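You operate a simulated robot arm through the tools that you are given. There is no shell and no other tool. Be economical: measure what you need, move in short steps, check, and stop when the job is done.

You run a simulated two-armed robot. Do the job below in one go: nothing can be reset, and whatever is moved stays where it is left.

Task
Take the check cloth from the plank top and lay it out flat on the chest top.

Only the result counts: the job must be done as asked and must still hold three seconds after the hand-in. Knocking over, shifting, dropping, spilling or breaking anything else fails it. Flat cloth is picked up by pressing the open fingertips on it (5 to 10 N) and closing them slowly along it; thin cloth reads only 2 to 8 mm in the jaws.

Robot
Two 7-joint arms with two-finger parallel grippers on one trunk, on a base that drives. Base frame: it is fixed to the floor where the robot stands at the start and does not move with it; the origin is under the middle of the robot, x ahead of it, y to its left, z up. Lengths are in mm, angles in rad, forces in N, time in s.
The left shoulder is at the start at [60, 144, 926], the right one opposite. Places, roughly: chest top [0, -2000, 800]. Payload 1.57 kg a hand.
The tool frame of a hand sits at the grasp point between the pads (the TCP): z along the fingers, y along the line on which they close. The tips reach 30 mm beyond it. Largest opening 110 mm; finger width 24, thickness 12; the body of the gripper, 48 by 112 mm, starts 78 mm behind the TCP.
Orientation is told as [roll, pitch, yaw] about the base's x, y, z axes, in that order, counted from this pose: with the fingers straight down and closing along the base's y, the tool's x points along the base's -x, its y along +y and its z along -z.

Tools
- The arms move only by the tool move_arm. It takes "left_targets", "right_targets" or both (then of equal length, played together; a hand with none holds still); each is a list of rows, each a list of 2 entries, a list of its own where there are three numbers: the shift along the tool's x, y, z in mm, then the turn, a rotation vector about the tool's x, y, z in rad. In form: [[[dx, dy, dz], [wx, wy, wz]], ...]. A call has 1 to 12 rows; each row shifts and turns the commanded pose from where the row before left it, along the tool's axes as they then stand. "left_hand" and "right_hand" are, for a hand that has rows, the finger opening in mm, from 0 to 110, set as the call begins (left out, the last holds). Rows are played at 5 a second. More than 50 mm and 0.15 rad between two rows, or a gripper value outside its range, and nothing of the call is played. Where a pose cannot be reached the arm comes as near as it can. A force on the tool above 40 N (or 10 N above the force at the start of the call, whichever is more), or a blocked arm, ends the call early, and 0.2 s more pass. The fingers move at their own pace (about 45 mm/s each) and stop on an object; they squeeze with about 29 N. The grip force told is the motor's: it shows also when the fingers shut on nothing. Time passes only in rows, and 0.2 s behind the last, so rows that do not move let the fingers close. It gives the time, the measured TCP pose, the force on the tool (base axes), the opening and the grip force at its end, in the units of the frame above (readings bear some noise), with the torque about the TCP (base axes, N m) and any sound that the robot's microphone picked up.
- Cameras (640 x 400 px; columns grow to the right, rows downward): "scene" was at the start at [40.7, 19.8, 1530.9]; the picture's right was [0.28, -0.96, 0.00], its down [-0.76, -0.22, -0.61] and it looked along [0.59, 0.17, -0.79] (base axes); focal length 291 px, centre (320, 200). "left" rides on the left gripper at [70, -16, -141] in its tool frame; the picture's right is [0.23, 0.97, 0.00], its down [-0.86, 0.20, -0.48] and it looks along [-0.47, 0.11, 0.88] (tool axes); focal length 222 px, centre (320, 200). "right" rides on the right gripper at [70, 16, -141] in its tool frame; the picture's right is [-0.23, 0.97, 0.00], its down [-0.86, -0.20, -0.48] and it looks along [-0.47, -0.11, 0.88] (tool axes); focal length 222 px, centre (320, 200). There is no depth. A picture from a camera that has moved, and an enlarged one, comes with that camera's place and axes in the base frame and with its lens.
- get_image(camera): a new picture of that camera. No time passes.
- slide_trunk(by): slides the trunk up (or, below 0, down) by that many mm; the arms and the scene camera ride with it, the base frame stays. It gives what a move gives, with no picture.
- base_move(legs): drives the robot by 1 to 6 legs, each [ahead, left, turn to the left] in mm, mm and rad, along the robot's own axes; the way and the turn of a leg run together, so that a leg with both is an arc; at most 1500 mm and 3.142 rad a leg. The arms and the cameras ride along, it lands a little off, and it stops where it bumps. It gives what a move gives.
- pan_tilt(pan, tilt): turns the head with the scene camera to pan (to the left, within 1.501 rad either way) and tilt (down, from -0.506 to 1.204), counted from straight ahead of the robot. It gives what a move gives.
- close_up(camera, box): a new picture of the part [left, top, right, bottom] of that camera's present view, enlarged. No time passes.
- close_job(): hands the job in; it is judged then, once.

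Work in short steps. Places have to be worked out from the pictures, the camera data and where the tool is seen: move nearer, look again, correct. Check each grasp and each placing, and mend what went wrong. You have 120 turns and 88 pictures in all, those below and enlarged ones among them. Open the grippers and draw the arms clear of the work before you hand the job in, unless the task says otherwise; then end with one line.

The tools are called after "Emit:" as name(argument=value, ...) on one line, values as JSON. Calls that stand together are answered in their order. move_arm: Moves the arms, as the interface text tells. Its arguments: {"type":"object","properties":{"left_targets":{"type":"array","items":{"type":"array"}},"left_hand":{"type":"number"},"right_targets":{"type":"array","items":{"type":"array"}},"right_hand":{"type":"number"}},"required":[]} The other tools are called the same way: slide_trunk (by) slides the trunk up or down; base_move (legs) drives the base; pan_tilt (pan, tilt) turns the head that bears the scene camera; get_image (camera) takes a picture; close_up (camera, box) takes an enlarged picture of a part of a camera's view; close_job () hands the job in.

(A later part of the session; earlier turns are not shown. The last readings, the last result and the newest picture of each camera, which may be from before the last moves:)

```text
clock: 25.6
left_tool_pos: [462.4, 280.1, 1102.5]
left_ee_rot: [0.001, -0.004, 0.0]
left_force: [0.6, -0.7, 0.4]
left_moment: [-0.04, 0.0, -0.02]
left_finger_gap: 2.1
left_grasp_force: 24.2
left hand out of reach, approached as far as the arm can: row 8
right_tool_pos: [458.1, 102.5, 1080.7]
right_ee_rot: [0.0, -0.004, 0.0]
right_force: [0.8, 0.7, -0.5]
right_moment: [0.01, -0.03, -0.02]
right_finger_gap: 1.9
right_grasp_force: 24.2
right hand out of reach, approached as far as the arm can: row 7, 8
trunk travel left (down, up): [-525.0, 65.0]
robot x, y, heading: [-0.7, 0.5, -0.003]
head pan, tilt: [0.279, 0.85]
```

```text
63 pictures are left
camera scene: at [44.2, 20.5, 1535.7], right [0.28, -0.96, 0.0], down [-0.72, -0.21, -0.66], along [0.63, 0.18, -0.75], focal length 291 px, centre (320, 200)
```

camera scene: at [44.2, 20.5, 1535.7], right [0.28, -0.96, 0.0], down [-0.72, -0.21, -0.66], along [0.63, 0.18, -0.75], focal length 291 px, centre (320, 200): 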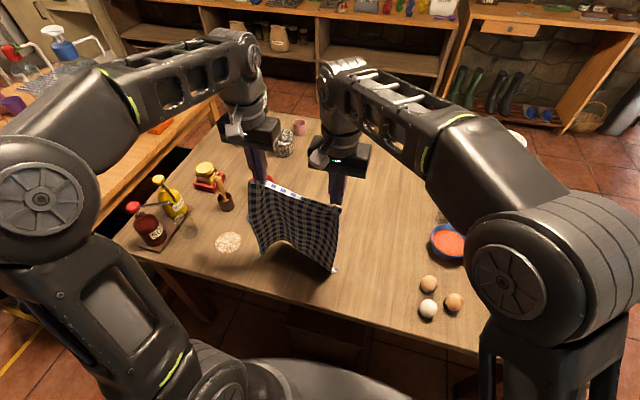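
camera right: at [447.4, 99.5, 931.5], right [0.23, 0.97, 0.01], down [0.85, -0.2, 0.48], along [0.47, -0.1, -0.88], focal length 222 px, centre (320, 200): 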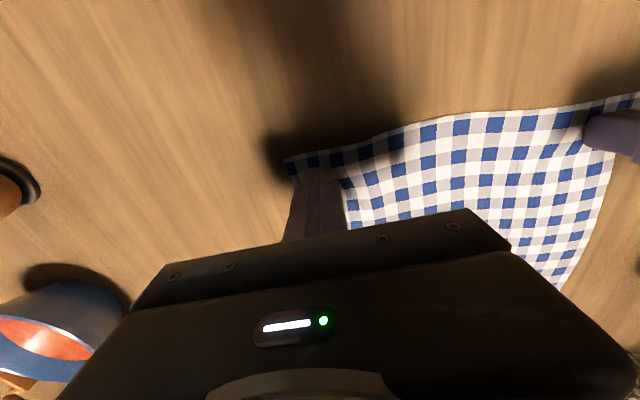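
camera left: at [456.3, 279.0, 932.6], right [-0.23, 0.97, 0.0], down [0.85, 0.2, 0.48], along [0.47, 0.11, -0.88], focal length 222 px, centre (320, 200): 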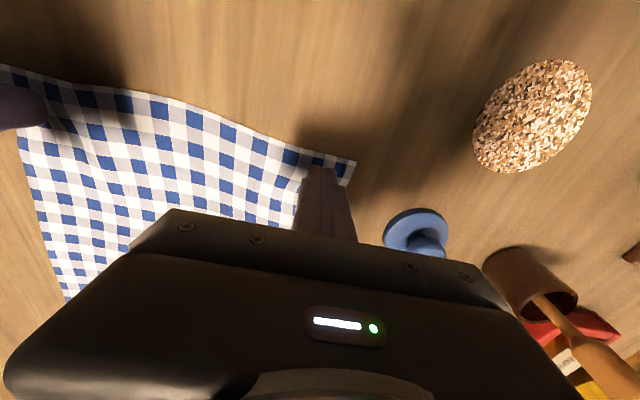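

The cloth hangs well from both hands. I raise the trunk fully and back away from the table.

Emit:
slide_trunk(by=64)

Emit:
base_move(legs=[[-390, 0, 0]])

Emit:
get_image(camera="scene")

```text
clock: 26.6
left_tool_pos: [460.9, 281.7, 1164.4]
left_ee_rot: [0.002, -0.002, 0.0]
left_force: [0.2, -0.6, -0.4]
left_moment: [-0.05, 0.01, 0.01]
left_finger_gap: 2.2
left_grasp_force: 23.6
right_tool_pos: [457.7, 102.8, 1145.6]
right_ee_rot: [0.0, -0.003, -0.001]
right_force: [-0.4, -0.1, 0.9]
right_moment: [0.0, -0.04, -0.05]
right_finger_gap: 2.1
right_grasp_force: 23.4
trunk travel left (down, up): [-589.0, 1.0]
robot x, y, heading: [-3.5, 1.7, -0.001]
head pan, tilt: [0.279, 0.85]
```

```text
clock: 29.1
left_tool_pos: [73.3, 281.1, 1165.5]
left_ee_rot: [0.0, -0.004, 0.0]
left_force: [-1.3, -1.0, -0.5]
left_moment: [-0.05, 0.0, 0.03]
left_finger_gap: 2.2
left_grasp_force: 24.2
right_tool_pos: [70.5, 101.9, 1146.7]
right_ee_rot: [-0.001, -0.004, 0.0]
right_force: [-1.0, 1.6, 0.5]
right_moment: [0.03, -0.04, -0.09]
right_finger_gap: 2.2
right_grasp_force: 24.0
trunk travel left (down, up): [-589.0, 1.0]
robot x, y, heading: [-388.7, 3.2, -0.0]
head pan, tilt: [0.279, 0.85]
```

```text
62 pictures are left
camera scene: at [-344.2, 20.7, 1599.7], right [0.27, -0.96, 0.0], down [-0.72, -0.21, -0.66], along [0.64, 0.18, -0.75], focal length 291 px, centre (320, 200)
```

scene: 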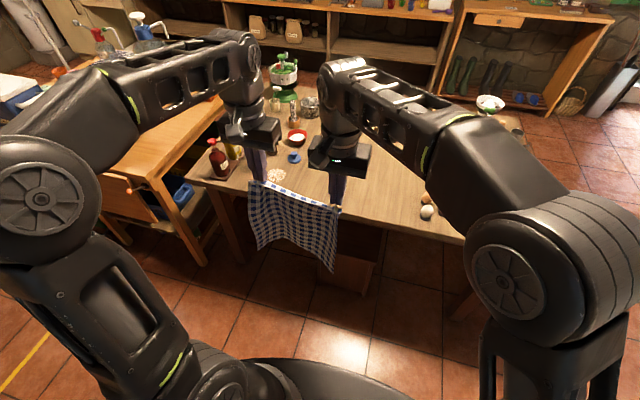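

Cloth is clear of the table. I turn right to face the chest and look at it.

Emit:
base_move(legs=[[0, 0, -1.571]])

Emit:
pan_tilt(pan=0.2, tilt=0.65)

Emit:
get_image(camera="scene")

```text
clock: 33.3
left_tool_pos: [-104.2, -460.0, 1164.2]
left_ee_rot: [-0.001, -0.003, -1.565]
left_force: [-0.3, -0.7, -0.2]
left_moment: [0.0, 0.02, 0.02]
left_finger_gap: 2.1
left_grasp_force: 23.3
right_tool_pos: [-283.7, -458.3, 1144.3]
right_ee_rot: [0.001, -0.003, -1.565]
right_force: [1.2, 0.4, -0.3]
right_moment: [0.02, -0.03, 0.03]
right_finger_gap: 2.0
right_grasp_force: 23.5
trunk travel left (down, up): [-589.0, 1.0]
robot x, y, heading: [-386.8, 1.7, -1.562]
head pan, tilt: [0.279, 0.85]
```

```text
clock: 34.0
left_tool_pos: [-103.8, -459.8, 1166.0]
left_ee_rot: [0.0, -0.003, -1.565]
left_force: [-1.0, 0.3, -0.7]
left_moment: [-0.05, 0.01, 0.05]
left_finger_gap: 1.7
left_grasp_force: 23.4
right_tool_pos: [-282.0, -457.2, 1144.8]
right_ee_rot: [0.0, -0.004, -1.567]
right_force: [0.3, -0.5, -0.2]
right_moment: [0.0, -0.05, 0.0]
right_finger_gap: 2.1
right_grasp_force: 23.6
trunk travel left (down, up): [-589.0, 1.0]
robot x, y, heading: [-388.4, -1.0, -1.57]
head pan, tilt: [0.201, 0.649]
```

```text
61 pictures are left
camera scene: at [-370.8, -56.1, 1616.2], right [-0.98, -0.2, 0.0], down [-0.12, 0.59, -0.8], along [0.16, -0.78, -0.61], focal length 291 px, centre (320, 200)
```

scene: 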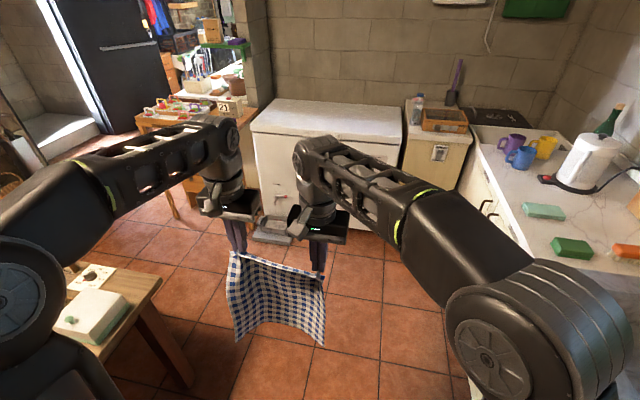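

The path to the chest is clear, with the floor box left of my lane. I drive ahead 900 and left 140 and look again.

Emit:
base_move(legs=[[900, 140, 0]])

Emit:
get_image(camera="scene")

Emit:
get_image(camera="right")

```text
clock: 38.8
left_tool_pos: [33.1, -1360.7, 1165.0]
left_ee_rot: [0.0, -0.003, -1.574]
left_force: [-0.9, 0.6, -0.7]
left_moment: [-0.01, 0.04, 0.07]
left_finger_gap: 2.3
left_grasp_force: 23.4
right_tool_pos: [-146.1, -1356.3, 1144.5]
right_ee_rot: [0.001, -0.005, -1.574]
right_force: [-0.2, 0.6, -0.1]
right_moment: [0.04, -0.03, 0.01]
right_finger_gap: 2.2
right_grasp_force: 23.8
trunk travel left (down, up): [-589.0, 1.0]
robot x, y, heading: [-247.0, -893.6, -1.574]
head pan, tilt: [0.201, 0.649]
```

```text
60 pictures are left
camera scene: at [-229.8, -954.3, 1616.3], right [-0.98, -0.2, 0.0], down [-0.12, 0.59, -0.8], along [0.16, -0.78, -0.6], focal length 291 px, centre (320, 200)
```

scene: 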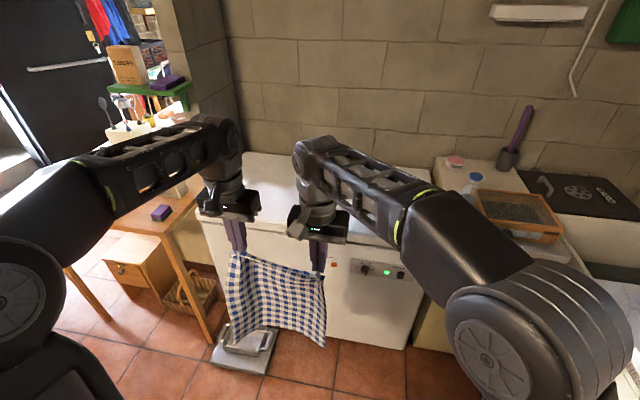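

```text
59 pictures are left
camera right: at [-130.2, -1285.9, 1284.4], right [0.97, -0.23, 0.0], down [-0.2, -0.85, 0.48], along [-0.11, -0.47, -0.88], focal length 222 px, centre (320, 200)
```

right: 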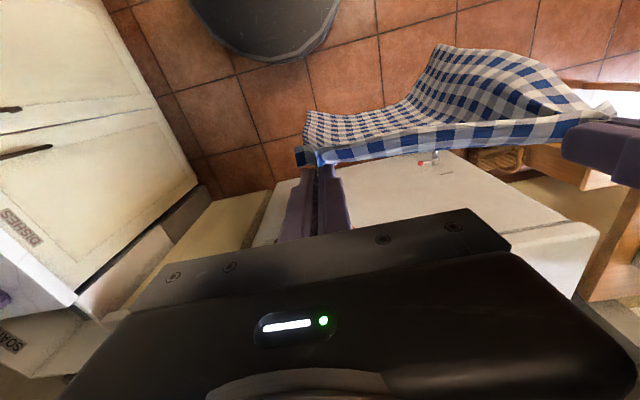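

The base fits left of… that is, clear of the floor box if I keep near x −220, and I'll lay the cloth outward (hem near me, hands moving away). First I centre both hands in front of the robot for reach and level them.

Emit:
move_arm(left_targets=[[[0, -38, 4], [0, 0, 0]], [[0, -38, 4], [0, 0, 0]], [[0, -38, 4], [0, 0, 0]], [[0, -38, 4], [0, 0, 0]], [[0, -38, 4], [0, 0, 0]], [[0, 0, 0], [0, 0, 0]]], right_targets=[[[0, -38, 0], [0, 0, 0]], [[0, -38, 0], [0, 0, 0]], [[0, -38, 0], [0, 0, 0]], [[0, -38, 0], [0, 0, 0]], [[0, -38, 0], [0, 0, 0]], [[0, 0, 0], [0, 0, 0]]])

Emit:
base_move(legs=[[300, 20, 0]])

Emit:
pan_tilt(pan=0.0, tilt=0.85)

Emit:
get_image(camera="scene")

Emit:
get_image(camera="left")

```text
clock: 40.2
left_tool_pos: [-155.9, -1361.1, 1144.7]
left_ee_rot: [0.001, -0.006, -1.574]
left_force: [1.3, 0.3, 0.6]
left_moment: [-0.01, 0.02, 0.03]
left_finger_gap: 2.2
left_grasp_force: 23.6
right_tool_pos: [-333.5, -1355.2, 1145.1]
right_ee_rot: [0.0, -0.004, -1.575]
right_force: [-0.7, 0.1, -0.7]
right_moment: [0.06, -0.01, 0.05]
right_finger_gap: 2.2
right_grasp_force: 23.4
trunk travel left (down, up): [-589.0, 1.0]
robot x, y, heading: [-246.1, -897.6, -1.575]
head pan, tilt: [0.201, 0.649]
```

```text
clock: 42.2
left_tool_pos: [-138.2, -1660.4, 1146.1]
left_ee_rot: [0.002, -0.005, -1.575]
left_force: [0.0, -0.1, -0.8]
left_moment: [0.01, 0.04, 0.03]
left_finger_gap: 2.2
left_grasp_force: 23.6
right_tool_pos: [-316.0, -1655.9, 1143.9]
right_ee_rot: [0.0, -0.005, -1.573]
right_force: [-0.3, 0.4, 0.2]
right_moment: [0.03, -0.05, 0.04]
right_finger_gap: 2.2
right_grasp_force: 23.7
trunk travel left (down, up): [-589.0, 1.0]
robot x, y, heading: [-225.0, -1196.3, -1.573]
head pan, tilt: [0.201, 0.649]
```

```text
clock: 43.0
left_tool_pos: [-137.5, -1659.9, 1145.6]
left_ee_rot: [0.001, -0.006, -1.574]
left_force: [-0.7, -0.6, 0.2]
left_moment: [-0.02, 0.0, 0.0]
left_finger_gap: 2.2
left_grasp_force: 23.1
right_tool_pos: [-314.2, -1654.0, 1145.2]
right_ee_rot: [0.001, -0.004, -1.574]
right_force: [-1.2, -0.5, -0.1]
right_moment: [-0.03, -0.01, 0.0]
right_finger_gap: 2.2
right_grasp_force: 24.1
trunk travel left (down, up): [-589.0, 1.0]
robot x, y, heading: [-226.4, -1196.0, -1.575]
head pan, tilt: [0.0, 0.85]
```

```text
58 pictures are left
camera scene: at [-228.4, -1246.9, 1599.8], right [-1.0, 0.0, 0.0], down [0.0, 0.75, -0.66], along [0.0, -0.66, -0.75], focal length 291 px, centre (320, 200)
```

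scene: 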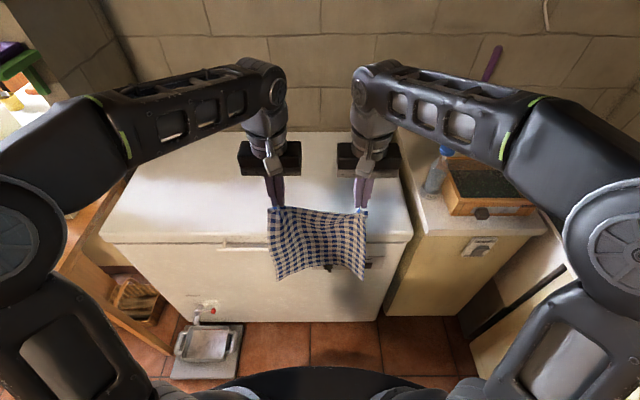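

```text
57 pictures are left
camera left: at [-154.7, -1589.8, 1286.6], right [0.97, 0.22, 0.0], down [0.2, -0.85, 0.48], along [0.11, -0.47, -0.88], focal length 222 px, centre (320, 200)
```

left: 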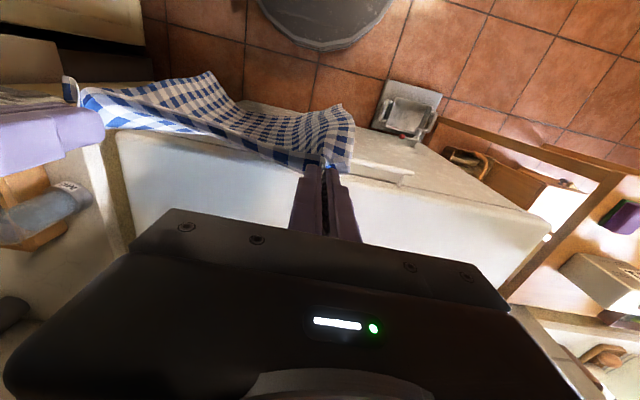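

Front edge of the chest works out at y≈−1770, back ≈−2350, x from −527 to 488; the hem hangs near z 800. I tilt both hands 0.6 rad forward and raise them to give the hem clearance and later more reach.

Emit:
move_arm(left_targets=[[[0, 0, 0], [0, -0.15, 0]], [[0, 0, 0], [0, -0.15, 0]], [[0, 0, 0], [0, -0.15, 0]], [[0, 0, 0], [0, -0.15, 0]], [[-17, 0, -25], [0, 0, 0]], [[-17, 0, -25], [0, 0, 0]], [[0, 0, 0], [0, 0, 0]]], right_targets=[[[0, 0, 0], [0, -0.15, 0]], [[0, 0, 0], [0, -0.15, 0]], [[0, 0, 0], [0, -0.15, 0]], [[0, 0, 0], [0, -0.15, 0]], [[-17, 0, -25], [0, 0, 0]], [[-17, 0, -25], [0, 0, 0]], [[0, 0, 0], [0, 0, 0]]])

Emit:
get_image(camera="scene")

```text
clock: 44.6
left_tool_pos: [-139.2, -1660.3, 1206.2]
left_ee_rot: [0.0, -0.604, -1.575]
left_force: [-0.3, 0.6, -0.4]
left_moment: [-0.01, 0.0, 0.03]
left_finger_gap: 2.3
left_grasp_force: 23.5
right_tool_pos: [-316.8, -1654.4, 1206.0]
right_ee_rot: [0.001, -0.604, -1.575]
right_force: [0.3, 0.1, 1.0]
right_moment: [0.01, -0.05, 0.0]
right_finger_gap: 2.0
right_grasp_force: 23.4
trunk travel left (down, up): [-589.0, 1.0]
robot x, y, heading: [-229.9, -1197.4, -1.573]
head pan, tilt: [0.0, 0.85]
```

```text
56 pictures are left
camera scene: at [-228.4, -1247.5, 1599.7], right [-1.0, 0.0, 0.0], down [0.0, 0.75, -0.66], along [0.0, -0.66, -0.75], focal length 291 px, centre (320, 200)
```

scene: 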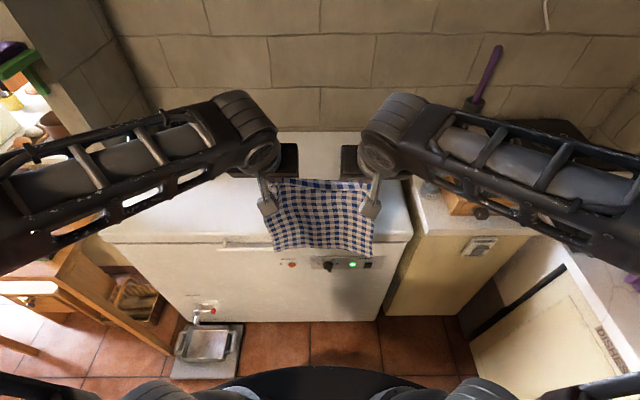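

Hem is now comfortably above the chest top (about z 860). I drive forward 200 so that the cloth hangs over the chest.

Emit:
base_move(legs=[[200, 0, 0]])

Emit:
get_image(camera="scene")

Emit:
get_image(camera="left")

```text
clock: 46.2
left_tool_pos: [-141.3, -1861.1, 1206.2]
left_ee_rot: [0.001, -0.602, -1.578]
left_force: [0.3, 0.0, -0.3]
left_moment: [-0.01, -0.01, 0.05]
left_finger_gap: 2.0
left_grasp_force: 23.4
right_tool_pos: [-318.8, -1856.1, 1204.6]
right_ee_rot: [0.0, -0.604, -1.578]
right_force: [0.4, 0.0, -0.6]
right_moment: [0.04, -0.03, 0.02]
right_finger_gap: 2.2
right_grasp_force: 23.5
trunk travel left (down, up): [-589.0, 1.0]
robot x, y, heading: [-228.7, -1397.6, -1.58]
head pan, tilt: [0.0, 0.85]
```

```text
55 pictures are left
camera scene: at [-229.7, -1449.4, 1599.6], right [-1.0, 0.01, 0.0], down [0.01, 0.75, -0.66], along [0.0, -0.66, -0.75], focal length 291 px, centre (320, 200)
```

scene: 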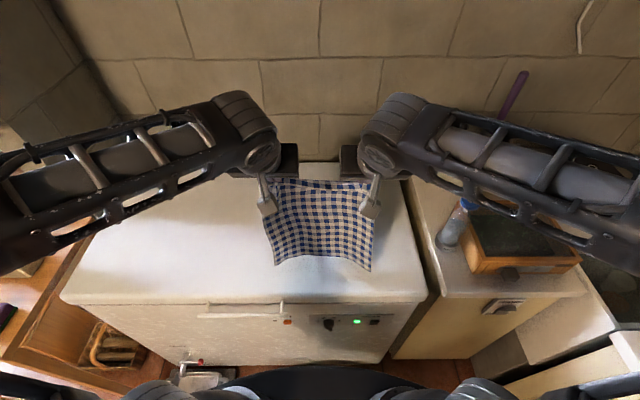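

```text
54 pictures are left
camera left: at [-156.7, -1724.6, 1282.5], right [0.98, 0.18, -0.13], down [0.2, -0.43, 0.88], along [0.1, -0.88, -0.46], focal length 222 px, centre (320, 200)
```

left: 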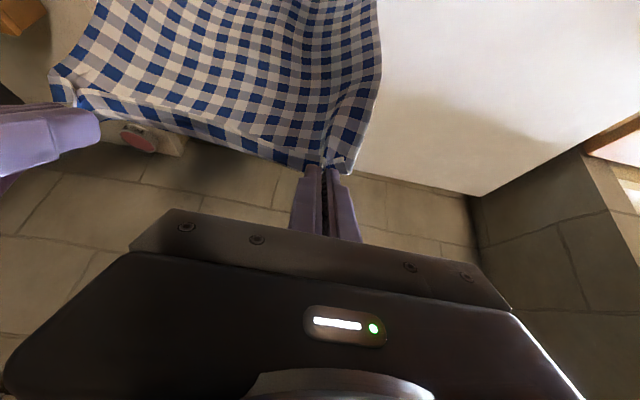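

The hem hangs over the chest about 80 mm behind its front edge (y≈−1850, z≈870). I begin laying outward: lower until the hem touches, then arc forward.

Emit:
move_arm(left_targets=[[[10.4, 0, 32.9], [0, 0, 0]], [[10.4, 0, 32.9], [0, 0, 0]], [[-20.5, 0, 23.1], [0, 0, 0]], [[-20.5, 0, 23.1], [0, 0, 0]], [[-16.4, 0, 22.1], [0, 0, 0]], [[-13.7, 0, 23.3], [0, 0, 0]], [[-13.7, 0, 23.3], [0, 0, 0]], [[0, 0, 0], [0, 0, 0]]], right_targets=[[[10.4, 0, 32.9], [0, 0, 0]], [[10.4, 0, 32.9], [0, 0, 0]], [[-20.5, 0, 23.1], [0, 0, 0]], [[-20.5, 0, 23.1], [0, 0, 0]], [[-16.4, 0, 22.1], [0, 0, 0]], [[-13.7, 0, 23.3], [0, 0, 0]], [[-13.7, 0, 23.3], [0, 0, 0]], [[0, 0, 0], [0, 0, 0]]])

Emit:
get_image(camera="scene")

```text
clock: 48.0
left_tool_pos: [-143.2, -2014.6, 1093.0]
left_ee_rot: [0.0, -0.607, -1.578]
left_force: [0.7, 0.2, -0.2]
left_moment: [0.0, -0.01, 0.06]
left_finger_gap: 2.3
left_grasp_force: 23.7
right_tool_pos: [-320.6, -2008.3, 1094.4]
right_ee_rot: [0.0, -0.604, -1.579]
right_force: [0.1, 0.2, -0.2]
right_moment: [0.0, 0.0, 0.02]
right_finger_gap: 2.2
right_grasp_force: 23.9
trunk travel left (down, up): [-589.0, 1.0]
robot x, y, heading: [-225.2, -1399.4, -1.577]
head pan, tilt: [0.0, 0.85]
```

```text
53 pictures are left
camera scene: at [-229.7, -1446.7, 1599.8], right [-1.0, 0.01, 0.0], down [0.01, 0.75, -0.66], along [0.0, -0.66, -0.75], focal length 291 px, centre (320, 200)
```

scene: 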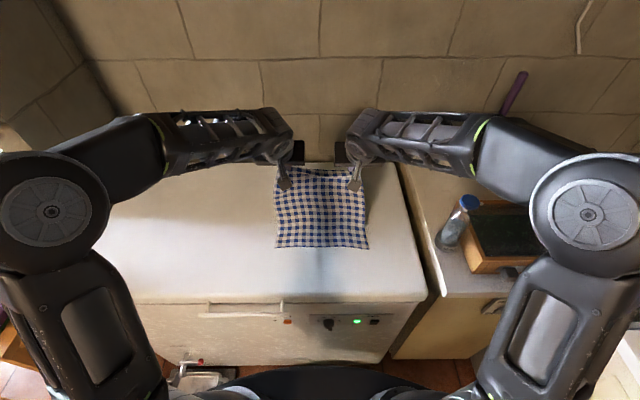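

The hem only touched late, so it landed around y −1950, too far out. I raise, go back over the front part of the chest, and lower straight down there.

Emit:
move_arm(left_targets=[[[-22.6, 0, -33], [0, 0, 0]], [[35.1, 0, -24], [0, 0, 0]], [[35.1, 0, -24], [0, 0, 0]], [[35.1, 0, -24], [0, 0, 0]], [[35.1, 0, -24], [0, 0, 0]], [[0, 0, 0], [0, 0, 0]], [[0, 0, 0], [0, 0, 0]], [[0, 0, 0], [0, 0, 0]], [[7, 0, 10.3], [0, 0, 0]], [[7, 0, 10.3], [0, 0, 0]], [[0, 0, 0], [0, 0, 0]]], right_targets=[[[-22.6, 0, -33], [0, 0, 0]], [[35.1, 0, -24], [0, 0, 0]], [[35.1, 0, -24], [0, 0, 0]], [[35.1, 0, -24], [0, 0, 0]], [[35.1, 0, -24], [0, 0, 0]], [[0, 0, 0], [0, 0, 0]], [[0, 0, 0], [0, 0, 0]], [[0, 0, 0], [0, 0, 0]], [[7, 0, 10.3], [0, 0, 0]], [[7, 0, 10.3], [0, 0, 0]], [[0, 0, 0], [0, 0, 0]]])

Emit:
get_image(camera="scene")

```text
clock: 50.4
left_tool_pos: [-140.0, -1845.9, 1107.3]
left_ee_rot: [0.0, -0.602, -1.578]
left_force: [-0.1, 0.6, -0.2]
left_moment: [0.0, 0.01, -0.01]
left_finger_gap: 2.2
left_grasp_force: 23.4
right_tool_pos: [-319.9, -1839.4, 1107.3]
right_ee_rot: [0.001, -0.604, -1.577]
right_force: [0.9, 0.4, 0.4]
right_moment: [0.0, -0.03, 0.03]
right_finger_gap: 2.0
right_grasp_force: 23.9
trunk travel left (down, up): [-589.0, 1.0]
robot x, y, heading: [-229.2, -1399.7, -1.577]
head pan, tilt: [0.0, 0.85]
```

```text
52 pictures are left
camera scene: at [-229.7, -1447.5, 1599.7], right [-1.0, 0.01, 0.0], down [0.01, 0.75, -0.66], along [0.0, -0.66, -0.75], focal length 291 px, centre (320, 200)
```

scene: 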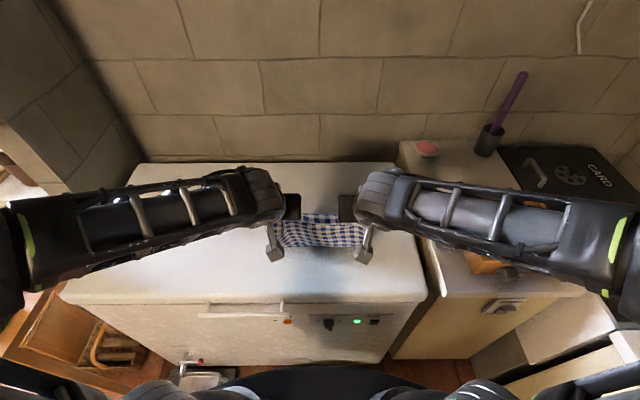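

The hem seems to have stayed at its earlier landing line. I check from the wrist camera.

Emit:
get_image(camera="left")

Emit:
close_up(camera="scene", box=[240, 180, 400, 280])

```text
51 pictures are left
camera left: at [-156.4, -1708.4, 1184.0], right [0.98, 0.18, -0.13], down [0.2, -0.43, 0.88], along [0.1, -0.88, -0.46], focal length 222 px, centre (320, 200)
```

left: 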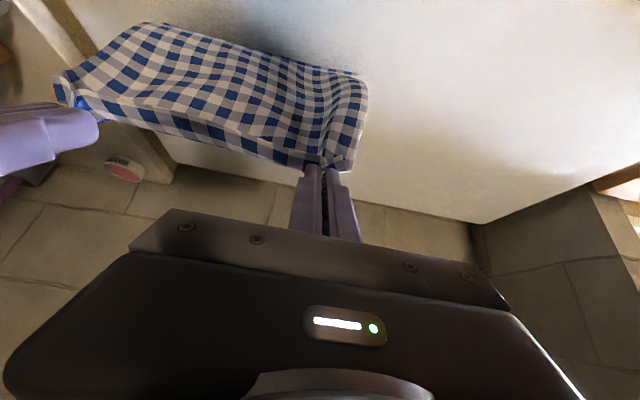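

```text
4.00 times, centred on (320, 230) of scene
camera zoom: at [-229.7, -1447.5, 1599.7], right [-1.0, 0.01, 0.0], down [0.01, 0.75, -0.66], along [0.0, -0.66, -0.75], focal length 1163 px, centre (320, 80)
```

zoom: 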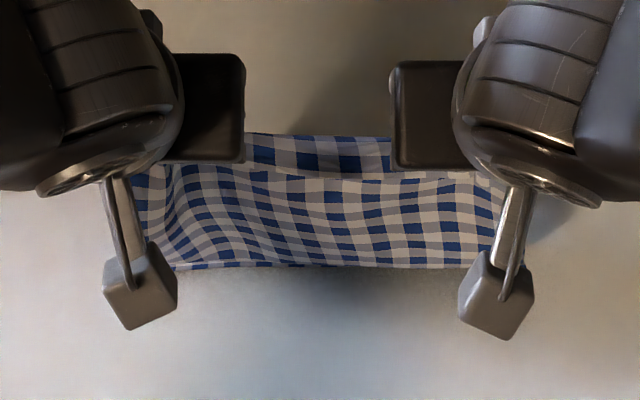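

The hem did stick at y≈−1945 by friction. I raise it fully clear here, let it settle hanging, then lower again.

Emit:
move_arm(left_targets=[[[-19, 0, -28], [0, 0, 0]], [[-19, 0, -28], [0, 0, 0]], [[-19, 0, -28], [0, 0, 0]], [[0, 0, 0], [0, 0, 0]], [[0, 0, 0], [0, 0, 0]], [[0, 0, 0], [0, 0, 0]], [[0, 0, 0], [0, 0, 0]], [[0, 0, 0], [0, 0, 0]], [[0, 0, 0], [0, 0, 0]], [[0, 0, 0], [0, 0, 0]]], right_targets=[[[-19, 0, -28], [0, 0, 0]], [[-19, 0, -28], [0, 0, 0]], [[-19, 0, -28], [0, 0, 0]], [[0, 0, 0], [0, 0, 0]], [[0, 0, 0], [0, 0, 0]], [[0, 0, 0], [0, 0, 0]], [[0, 0, 0], [0, 0, 0]], [[0, 0, 0], [0, 0, 0]], [[0, 0, 0], [0, 0, 0]], [[0, 0, 0], [0, 0, 0]]])

Emit:
get_image(camera="scene")

Emit:
get_image(camera="left")

```text
clock: 52.6
left_tool_pos: [-141.0, -1845.8, 1207.7]
left_ee_rot: [0.0, -0.602, -1.578]
left_force: [-0.2, 0.6, 0.1]
left_moment: [0.0, 0.02, 0.01]
left_finger_gap: 1.9
left_grasp_force: 23.6
right_tool_pos: [-320.1, -1839.6, 1210.2]
right_ee_rot: [0.001, -0.602, -1.576]
right_force: [-0.3, 0.5, -0.2]
right_moment: [-0.01, -0.01, 0.01]
right_finger_gap: 2.1
right_grasp_force: 23.4
trunk travel left (down, up): [-589.0, 1.0]
robot x, y, heading: [-228.5, -1397.0, -1.58]
head pan, tilt: [0.0, 0.85]
```

```text
49 pictures are left
camera scene: at [-229.7, -1447.9, 1599.7], right [-1.0, 0.01, 0.0], down [0.01, 0.75, -0.66], along [0.0, -0.66, -0.75], focal length 291 px, centre (320, 200)
```

scene: 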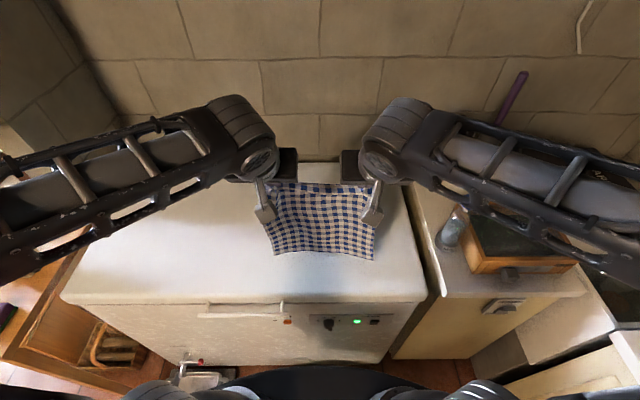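

```text
48 pictures are left
camera left: at [-156.2, -1708.3, 1286.2], right [0.98, 0.18, -0.13], down [0.2, -0.43, 0.88], along [0.1, -0.88, -0.46], focal length 222 px, centre (320, 200)
```

left: 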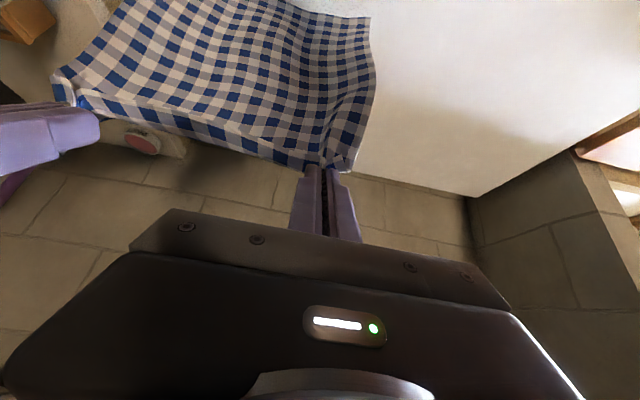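

The cloth now hangs straight. I lower straight down ~122 mm so the hem lands near y −1855, then move forward 120 to take up slack.

Emit:
move_arm(left_targets=[[[17.2, 0, 25.2], [0, 0, 0]], [[17.2, 0, 25.2], [0, 0, 0]], [[17.2, 0, 25.2], [0, 0, 0]], [[17.2, 0, 25.2], [0, 0, 0]], [[0, 0, 0], [0, 0, 0]], [[0, 0, 0], [0, 0, 0]], [[-24.75, 0, 16.95], [0, 0, 0]], [[-24.75, 0, 16.95], [0, 0, 0]], [[-24.75, 0, 16.95], [0, 0, 0]], [[-24.75, 0, 16.95], [0, 0, 0]], [[0, 0, 0], [0, 0, 0]]], right_targets=[[[17.2, 0, 25.2], [0, 0, 0]], [[17.2, 0, 25.2], [0, 0, 0]], [[17.2, 0, 25.2], [0, 0, 0]], [[17.2, 0, 25.2], [0, 0, 0]], [[0, 0, 0], [0, 0, 0]], [[0, 0, 0], [0, 0, 0]], [[-24.75, 0, 16.95], [0, 0, 0]], [[-24.75, 0, 16.95], [0, 0, 0]], [[-24.75, 0, 16.95], [0, 0, 0]], [[-24.75, 0, 16.95], [0, 0, 0]], [[0, 0, 0], [0, 0, 0]]])

Emit:
get_image(camera="scene")

Emit:
get_image(camera="left")

```text
clock: 55.0
left_tool_pos: [-141.4, -1964.9, 1088.7]
left_ee_rot: [0.002, -0.604, -1.579]
left_force: [0.3, 0.9, -0.7]
left_moment: [0.03, 0.0, 0.02]
left_finger_gap: 2.0
left_grasp_force: 24.2
right_tool_pos: [-320.9, -1959.8, 1086.2]
right_ee_rot: [0.0, -0.603, -1.577]
right_force: [0.4, 0.0, -1.5]
right_moment: [-0.03, -0.02, 0.02]
right_finger_gap: 2.0
right_grasp_force: 23.5
trunk travel left (down, up): [-589.0, 1.0]
robot x, y, heading: [-224.9, -1401.9, -1.583]
head pan, tilt: [0.0, 0.85]
```

```text
47 pictures are left
camera scene: at [-229.7, -1446.8, 1599.7], right [-1.0, 0.01, 0.0], down [0.01, 0.75, -0.66], along [0.0, -0.66, -0.75], focal length 291 px, centre (320, 200)
```

scene: 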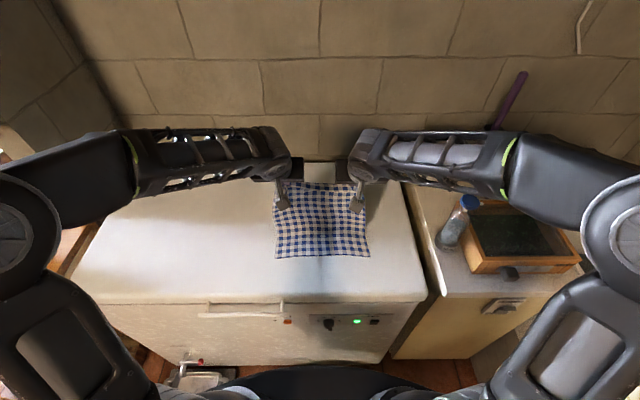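

```text
46 pictures are left
camera left: at [-157.8, -1828.1, 1166.4], right [0.98, 0.18, -0.13], down [0.2, -0.43, 0.88], along [0.1, -0.88, -0.46], focal length 222 px, centre (320, 200)
```

left: 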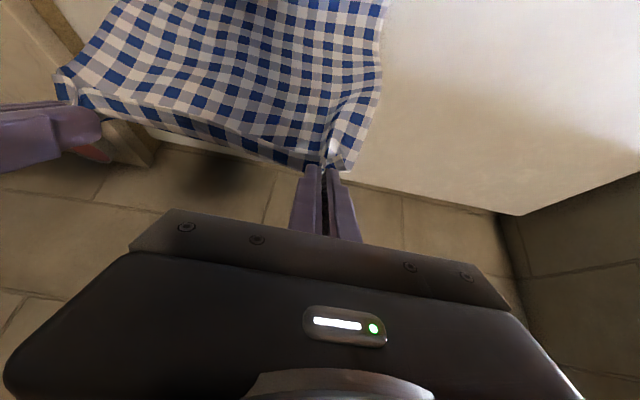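

The hem is on the chest at y≈−1914. I continue the arc forward and down.

Emit:
move_arm(left_targets=[[[-19.1, 0, 17.6], [0, 0, 0]], [[-19.1, 0, 17.6], [0, 0, 0]], [[-19.1, 0, 17.6], [0, 0, 0]], [[-11.75, 0, 35.9], [0, 0, 0]], [[-11.75, 0, 35.9], [0, 0, 0]], [[-2, 0, 37.8], [0, 0, 0]], [[-2, 0, 37.8], [0, 0, 0]], [[3.9, 0, 25.2], [0, 0, 0]], [[3.9, 0, 25.2], [0, 0, 0]], [[0, 0, 0], [0, 0, 0]]], right_targets=[[[-19.1, 0, 17.6], [0, 0, 0]], [[-19.1, 0, 17.6], [0, 0, 0]], [[-19.1, 0, 17.6], [0, 0, 0]], [[-11.75, 0, 35.9], [0, 0, 0]], [[-11.75, 0, 35.9], [0, 0, 0]], [[-2, 0, 37.8], [0, 0, 0]], [[-2, 0, 37.8], [0, 0, 0]], [[3.9, 0, 25.2], [0, 0, 0]], [[3.9, 0, 25.2], [0, 0, 0]], [[0, 0, 0], [0, 0, 0]]])

Emit:
get_image(camera="scene")

```text
clock: 57.2
left_tool_pos: [-141.9, -2170.9, 924.8]
left_ee_rot: [0.0, -0.605, -1.579]
left_force: [-1.6, -0.6, 0.4]
left_moment: [-0.04, 0.05, 0.0]
left_finger_gap: 2.2
left_grasp_force: 23.1
right_tool_pos: [-322.2, -2165.0, 926.1]
right_ee_rot: [0.0, -0.605, -1.578]
right_force: [0.5, -0.6, -0.5]
right_moment: [0.02, -0.02, 0.03]
right_finger_gap: 2.0
right_grasp_force: 23.6
trunk travel left (down, up): [-589.0, 1.0]
robot x, y, heading: [-227.7, -1398.3, -1.573]
head pan, tilt: [0.0, 0.85]
```

```text
45 pictures are left
camera scene: at [-229.7, -1447.0, 1599.8], right [-1.0, 0.01, 0.0], down [0.01, 0.75, -0.66], along [0.0, -0.66, -0.75], focal length 291 px, centre (320, 200)
```

scene: 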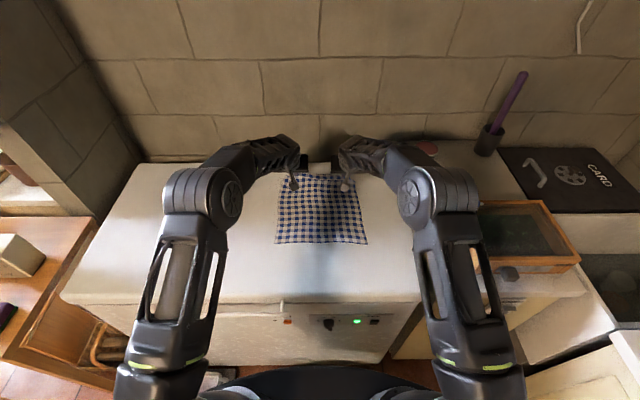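

Cloth is mostly down, hem at about y −1965. I lower the last ~90 mm with a little forward motion to keep it taut.

Emit:
move_arm(left_targets=[[[8, 0, 22.4], [0, 0, 0]], [[8, 0, 22.4], [0, 0, 0]], [[8, 0, 22.4], [0, 0, 0]], [[1.5, 0, 14.1], [0, 0, 0]], [[0, 0, 0], [0, 0, 0]]], right_targets=[[[8, 0, 22.4], [0, 0, 0]], [[8, 0, 22.4], [0, 0, 0]], [[8, 0, 22.4], [0, 0, 0]], [[1.5, 0, 14.1], [0, 0, 0]], [[0, 0, 0], [0, 0, 0]]])

Emit:
get_image(camera="scene")

Emit:
get_image(camera="left")

```text
clock: 58.0
left_tool_pos: [-145.2, -2196.1, 882.8]
left_ee_rot: [-0.007, -0.641, -1.575]
left_force: [0.2, 2.4, 23.3]
left_moment: [-0.06, 0.04, 0.0]
left_finger_gap: 2.2
left_grasp_force: 23.6
right_tool_pos: [-320.1, -2191.3, 884.1]
right_ee_rot: [0.009, -0.642, -1.581]
right_force: [0.3, 2.0, 23.3]
right_moment: [-0.05, 0.1, -0.03]
right_finger_gap: 1.8
right_grasp_force: 23.8
trunk travel left (down, up): [-589.0, 1.0]
robot x, y, heading: [-228.2, -1397.1, -1.579]
head pan, tilt: [0.0, 0.85]
stopped in row 3 (right hand): the force on the tool passed its limit (the readings are from after the stop); the commanded pose is now the measured one
```

```text
44 pictures are left
camera scene: at [-229.7, -1444.9, 1600.4], right [-1.0, 0.01, 0.0], down [0.01, 0.75, -0.66], along [0.0, -0.66, -0.75], focal length 291 px, centre (320, 200)
```

scene: 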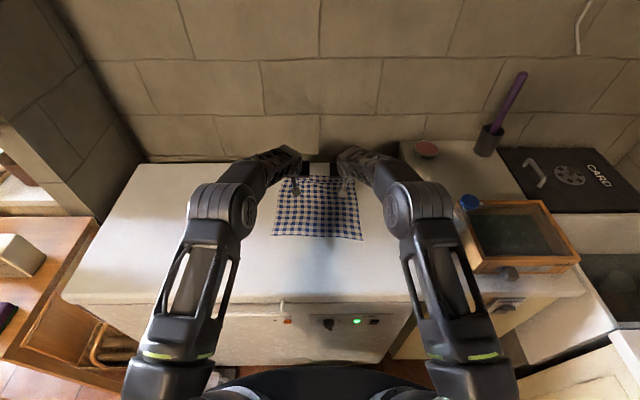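

```text
43 pictures are left
camera left: at [-160.1, -2056.9, 954.9], right [0.97, 0.17, -0.14], down [0.2, -0.4, 0.89], along [0.1, -0.9, -0.43], focal length 222 px, centre (320, 200)
```

left: 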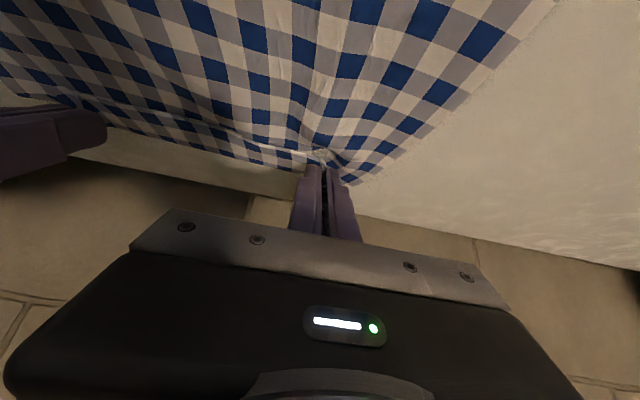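

Contact came early: the chest top is at about z 852, so the cloth spans y −1948..−2245 within the top (−1747..−2289). I ease the force, stretch the hands slightly apart, then check force.

Emit:
move_arm(left_targets=[[[-2, 0, -2.4], [0, 0, 0]], [[0, 4, 0], [0, 0, 0]], [[0, 0, 0], [0, 0, 0]]], right_targets=[[[-2, 0, -2.4], [0, 0, 0]], [[0, -4, 0], [0, 0, 0]], [[0, 0, 0], [0, 0, 0]]])

Emit:
close_up(camera="scene", box=[240, 150, 400, 250])

```text
clock: 58.8
left_tool_pos: [-142.6, -2193.9, 883.7]
left_ee_rot: [-0.007, -0.637, -1.577]
left_force: [-8.2, -1.3, 25.9]
left_moment: [-0.24, 0.35, -0.1]
left_finger_gap: 2.0
left_grasp_force: 23.4
right_tool_pos: [-322.8, -2188.2, 883.3]
right_ee_rot: [0.007, -0.634, -1.581]
right_force: [8.1, -3.3, 24.1]
right_moment: [-0.21, -0.25, 0.03]
right_finger_gap: 2.1
right_grasp_force: 23.6
trunk travel left (down, up): [-589.0, 1.0]
robot x, y, heading: [-232.6, -1400.0, -1.576]
head pan, tilt: [0.0, 0.85]
```

```text
4.00 times, centred on (320, 200) of scene
camera zoom: at [-229.7, -1441.7, 1600.1], right [-1.0, 0.01, 0.0], down [0.01, 0.75, -0.66], along [0.0, -0.66, -0.75], focal length 1163 px, centre (320, 200)
```

zoom: 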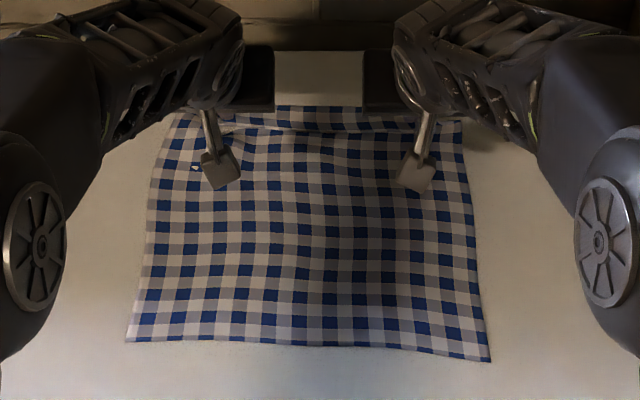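

The cloth is almost flat. The tools still press 25 N, so I ease up more, then open slowly.

Emit:
move_arm(left_targets=[[[-1.8, 0, -2.4], [0, 0, 0]], [[0, 0, 0], [0, 0, 0]]], right_targets=[[[-1.8, 0, -2.4], [0, 0, 0]], [[0, 0, 0], [0, 0, 0]]])

Emit:
move_arm(left_targets=[[[0, 0, 0], [0, 0, 0]]], right_targets=[[[0, 0, 0], [0, 0, 0]]], left_hand=6, right_hand=6)

Emit:
move_arm(left_targets=[[[0, 0, 0], [0, 0, 0]]], right_targets=[[[0, 0, 0], [0, 0, 0]]], left_hand=12, right_hand=12)

Emit:
move_arm(left_targets=[[[0, 0, 0], [0, 0, 0]]], right_targets=[[[0, 0, 0], [0, 0, 0]]], left_hand=20, right_hand=20)

Emit:
get_image(camera="left")

Emit:
get_image(camera="right")

```text
clock: 59.4
left_tool_pos: [-141.4, -2192.8, 883.0]
left_ee_rot: [-0.005, -0.63, -1.576]
left_force: [-10.8, -0.9, 20.9]
left_moment: [-0.18, 0.39, -0.1]
left_finger_gap: 2.0
left_grasp_force: 23.9
right_tool_pos: [-323.4, -2187.7, 884.1]
right_ee_rot: [0.006, -0.632, -1.581]
right_force: [10.2, -1.0, 19.6]
right_moment: [-0.14, -0.28, 0.11]
right_finger_gap: 2.2
right_grasp_force: 23.4
trunk travel left (down, up): [-589.0, 1.0]
robot x, y, heading: [-230.1, -1401.7, -1.575]
head pan, tilt: [0.0, 0.85]
```

```text
clock: 59.8
left_tool_pos: [-139.2, -2192.3, 882.1]
left_ee_rot: [-0.004, -0.63, -1.577]
left_force: [-2.9, -0.4, 21.1]
left_moment: [-0.04, 0.26, -0.09]
left_finger_gap: 8.4
left_grasp_force: 1.7
right_tool_pos: [-323.9, -2186.6, 883.7]
right_ee_rot: [0.007, -0.632, -1.58]
right_force: [6.4, 0.1, 19.5]
right_moment: [-0.15, -0.14, 0.1]
right_finger_gap: 4.4
right_grasp_force: 0.0
trunk travel left (down, up): [-589.0, 1.0]
robot x, y, heading: [-229.6, -1396.9, -1.579]
head pan, tilt: [0.0, 0.85]
```

```text
clock: 60.2
left_tool_pos: [-138.3, -2192.7, 881.9]
left_ee_rot: [-0.004, -0.63, -1.576]
left_force: [1.2, -1.2, 20.8]
left_moment: [-0.18, 0.11, 0.01]
left_finger_gap: 11.7
left_grasp_force: 0.0
right_tool_pos: [-324.9, -2186.7, 883.1]
right_ee_rot: [0.004, -0.629, -1.579]
right_force: [4.5, -0.7, 17.9]
right_moment: [-0.11, 0.0, 0.03]
right_finger_gap: 6.7
right_grasp_force: 0.1
trunk travel left (down, up): [-589.0, 1.0]
robot x, y, heading: [-227.1, -1400.7, -1.579]
head pan, tilt: [0.0, 0.85]
```

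```text
clock: 60.6
left_tool_pos: [-139.4, -2192.4, 883.4]
left_ee_rot: [-0.004, -0.63, -1.575]
left_force: [4.3, -0.1, 20.6]
left_moment: [-0.17, 0.03, 0.03]
left_finger_gap: 16.6
left_grasp_force: 0.0
right_tool_pos: [-326.0, -2186.8, 883.6]
right_ee_rot: [0.004, -0.63, -1.578]
right_force: [3.8, 0.6, 17.4]
right_moment: [-0.11, -0.01, 0.01]
right_finger_gap: 12.7
right_grasp_force: 0.1
trunk travel left (down, up): [-589.0, 1.0]
robot x, y, heading: [-227.8, -1394.0, -1.58]
head pan, tilt: [0.0, 0.85]
```

```text
41 pictures are left
camera left: at [-154.0, -2053.5, 956.5], right [0.97, 0.18, -0.14], down [0.2, -0.41, 0.89], along [0.1, -0.89, -0.44], focal length 222 px, centre (320, 200)
```

left: 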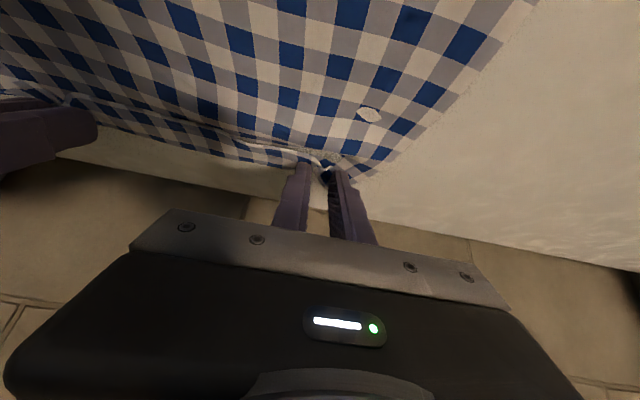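

```text
40 pictures are left
camera right: at [-308.4, -2047.1, 955.5], right [0.97, -0.19, 0.14], down [-0.2, -0.41, 0.89], along [-0.11, -0.89, -0.44], focal length 222 px, centre (320, 200)
```

right: 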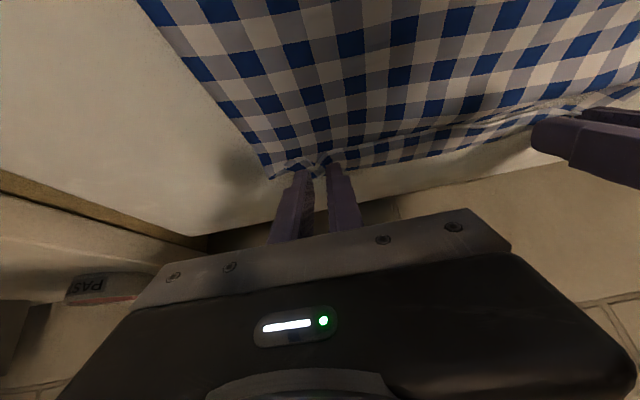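

The cloth releases and spreads; there is a low ruck along the far hem. I open further, then lift clear along the tool axis and look.

Emit:
move_arm(left_targets=[[[0, 0, 0], [0, 0, 0]], [[0, 0, 0], [0, 0, 0]]], right_targets=[[[0, 0, 0], [0, 0, 0]], [[0, 0, 0], [0, 0, 0]]], left_hand=34, right_hand=34)

Emit:
move_arm(left_targets=[[[-3, 0, -4], [0, 0, 0]], [[-6, 0, -8], [0, 0, 0]], [[-12, 0, -16], [0, 0, 0]], [[-24, 0, -32], [0, 0, 0]], [[0, 0, -45], [0, 0, 0]], [[0, 0, -45], [0, 0, 0]], [[0, 0, -45], [0, 0, 0]], [[0, 0, -45], [0, 0, 0]]], right_targets=[[[-3, 0, -4], [0, 0, 0]], [[-6, 0, -8], [0, 0, 0]], [[-12, 0, -16], [0, 0, 0]], [[-24, 0, -32], [0, 0, 0]], [[0, 0, -45], [0, 0, 0]], [[0, 0, -45], [0, 0, 0]], [[0, 0, -45], [0, 0, 0]], [[0, 0, -45], [0, 0, 0]]])

Emit:
close_up(camera="scene", box=[240, 150, 400, 250])

Emit:
get_image(camera="left")

Emit:
get_image(camera="right")

```text
clock: 61.2
left_tool_pos: [-140.6, -2192.5, 883.5]
left_ee_rot: [-0.005, -0.629, -1.577]
left_force: [3.5, -0.1, 19.9]
left_moment: [-0.15, 0.18, 0.01]
left_finger_gap: 30.2
left_grasp_force: 0.0
right_tool_pos: [-323.7, -2186.0, 884.2]
right_ee_rot: [0.005, -0.63, -1.578]
right_force: [4.3, 0.1, 16.6]
right_moment: [-0.13, 0.15, 0.07]
right_finger_gap: 28.1
right_grasp_force: 0.1
trunk travel left (down, up): [-589.0, 1.0]
robot x, y, heading: [-228.1, -1398.0, -1.574]
head pan, tilt: [0.0, 0.85]
```

```text
clock: 63.0
left_tool_pos: [-136.7, -2089.6, 1103.4]
left_ee_rot: [-0.003, -0.626, -1.578]
left_force: [-0.4, -0.2, 0.2]
left_moment: [-0.09, -0.02, -0.01]
left_finger_gap: 33.7
left_grasp_force: 0.0
right_tool_pos: [-325.0, -2081.4, 1102.7]
right_ee_rot: [0.005, -0.625, -1.58]
right_force: [0.0, -0.2, 0.0]
right_moment: [0.0, 0.04, -0.02]
right_finger_gap: 33.9
right_grasp_force: 0.0
trunk travel left (down, up): [-589.0, 1.0]
robot x, y, heading: [-228.9, -1398.9, -1.577]
head pan, tilt: [0.0, 0.85]
```

```text
4.00 times, centred on (320, 200) of scene
camera zoom: at [-229.8, -1445.4, 1599.7], right [-1.0, 0.01, 0.0], down [0.01, 0.75, -0.66], along [0.0, -0.66, -0.75], focal length 1163 px, centre (320, 200)
```

zoom: 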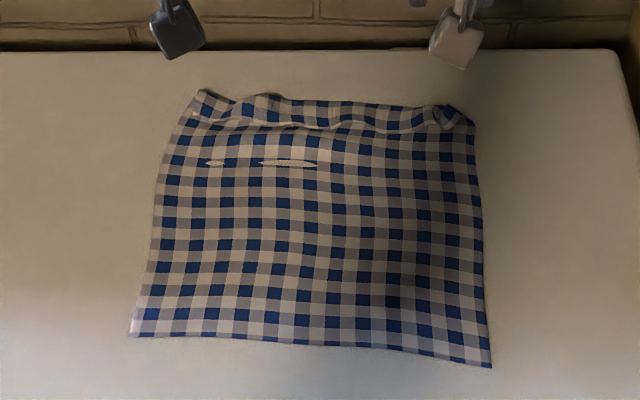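

```text
38 pictures are left
camera left: at [-152.7, -1950.2, 1176.6], right [0.97, 0.18, -0.14], down [0.2, -0.41, 0.89], along [0.1, -0.89, -0.44], focal length 222 px, centre (320, 200)
```

left: 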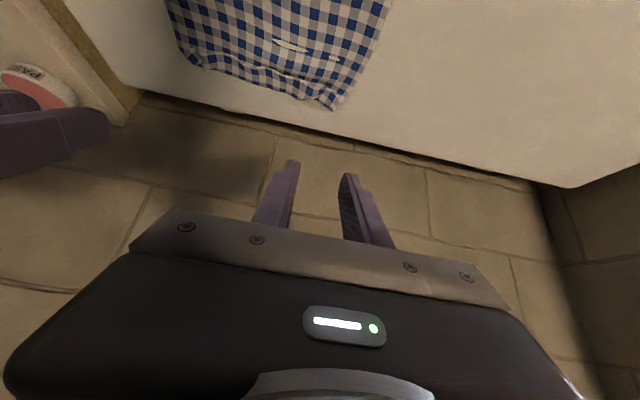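

```text
37 pictures are left
camera right: at [-309.2, -1942.3, 1174.1], right [0.97, -0.19, 0.14], down [-0.21, -0.41, 0.89], along [-0.11, -0.89, -0.44], focal length 222 px, centre (320, 200)
```

right: 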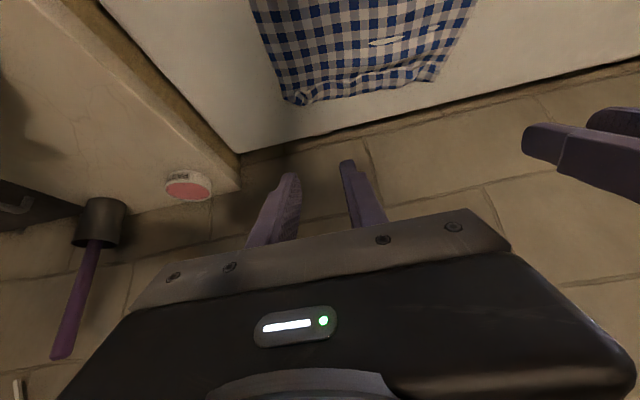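

The cloth is laid out but a ruck remains near the far hem (visible depth ~280 of ~325 mm). I'll draw the near hem toward me with pressed fingertips; first I bring both hands upright above the near hem.

Emit:
move_arm(left_targets=[[[40, 8, -29], [0, 0, 0]], [[40, 8, -29], [0, 0, 0]], [[0, 0, 0], [0, 0.15, 0]], [[0, 0, 0], [0, 0.15, 0]], [[0, 0, 0], [0, 0.15, 0]], [[0, 0, 0], [0, 0.15, 0]], [[0, 0, 0], [0, 0.026, 0]], [[0, 0, 45], [0, 0, 0]], [[0, 0, 45], [0, 0, 0]], [[0, 0, 45], [0, 0, 0]], [[0, 0, 45], [0, 0, 0]], [[0, 0, 0], [0, 0, 0]]], right_targets=[[[44, 0, -32], [0, 0, 0]], [[44, 0, -32], [0, 0, 0]], [[0, 0, 0], [0, 0.15, 0]], [[0, 0, 0], [0, 0.15, 0]], [[0, 0, 0], [0, 0.15, 0]], [[0, 0, 0], [0, 0.15, 0]], [[0, 0, 0], [0, 0.026, 0]], [[0, 0, 45], [0, 0, 0]], [[0, 0, 45], [0, 0, 0]], [[0, 0, 45], [0, 0, 0]], [[0, 0, 45], [0, 0, 0]], [[0, 0, 0], [0, 0, 0]]])

Emit:
get_image(camera="left")

Emit:
get_image(camera="right")

```text
refused: row 1 steps farther than a row can; nothing moved
```

```text
36 pictures are left
camera left: at [-152.7, -1950.2, 1176.6], right [0.97, 0.18, -0.14], down [0.2, -0.41, 0.89], along [0.1, -0.89, -0.44], focal length 222 px, centre (320, 200)
```

left: 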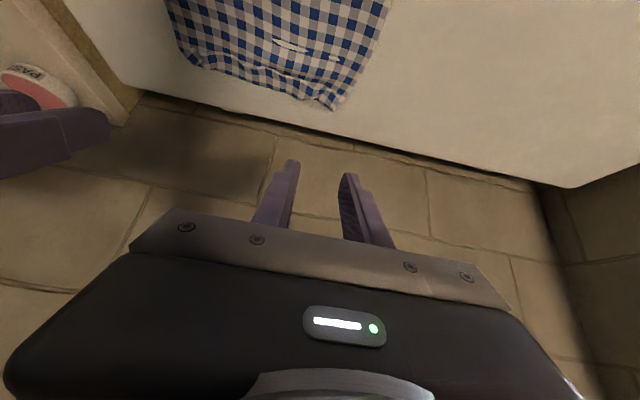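

```text
35 pictures are left
camera right: at [-309.2, -1942.3, 1174.1], right [0.97, -0.19, 0.14], down [-0.21, -0.41, 0.89], along [-0.11, -0.89, -0.44], focal length 222 px, centre (320, 200)
```

right: 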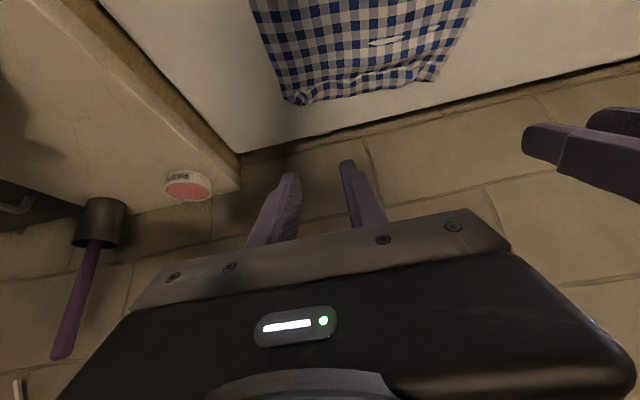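

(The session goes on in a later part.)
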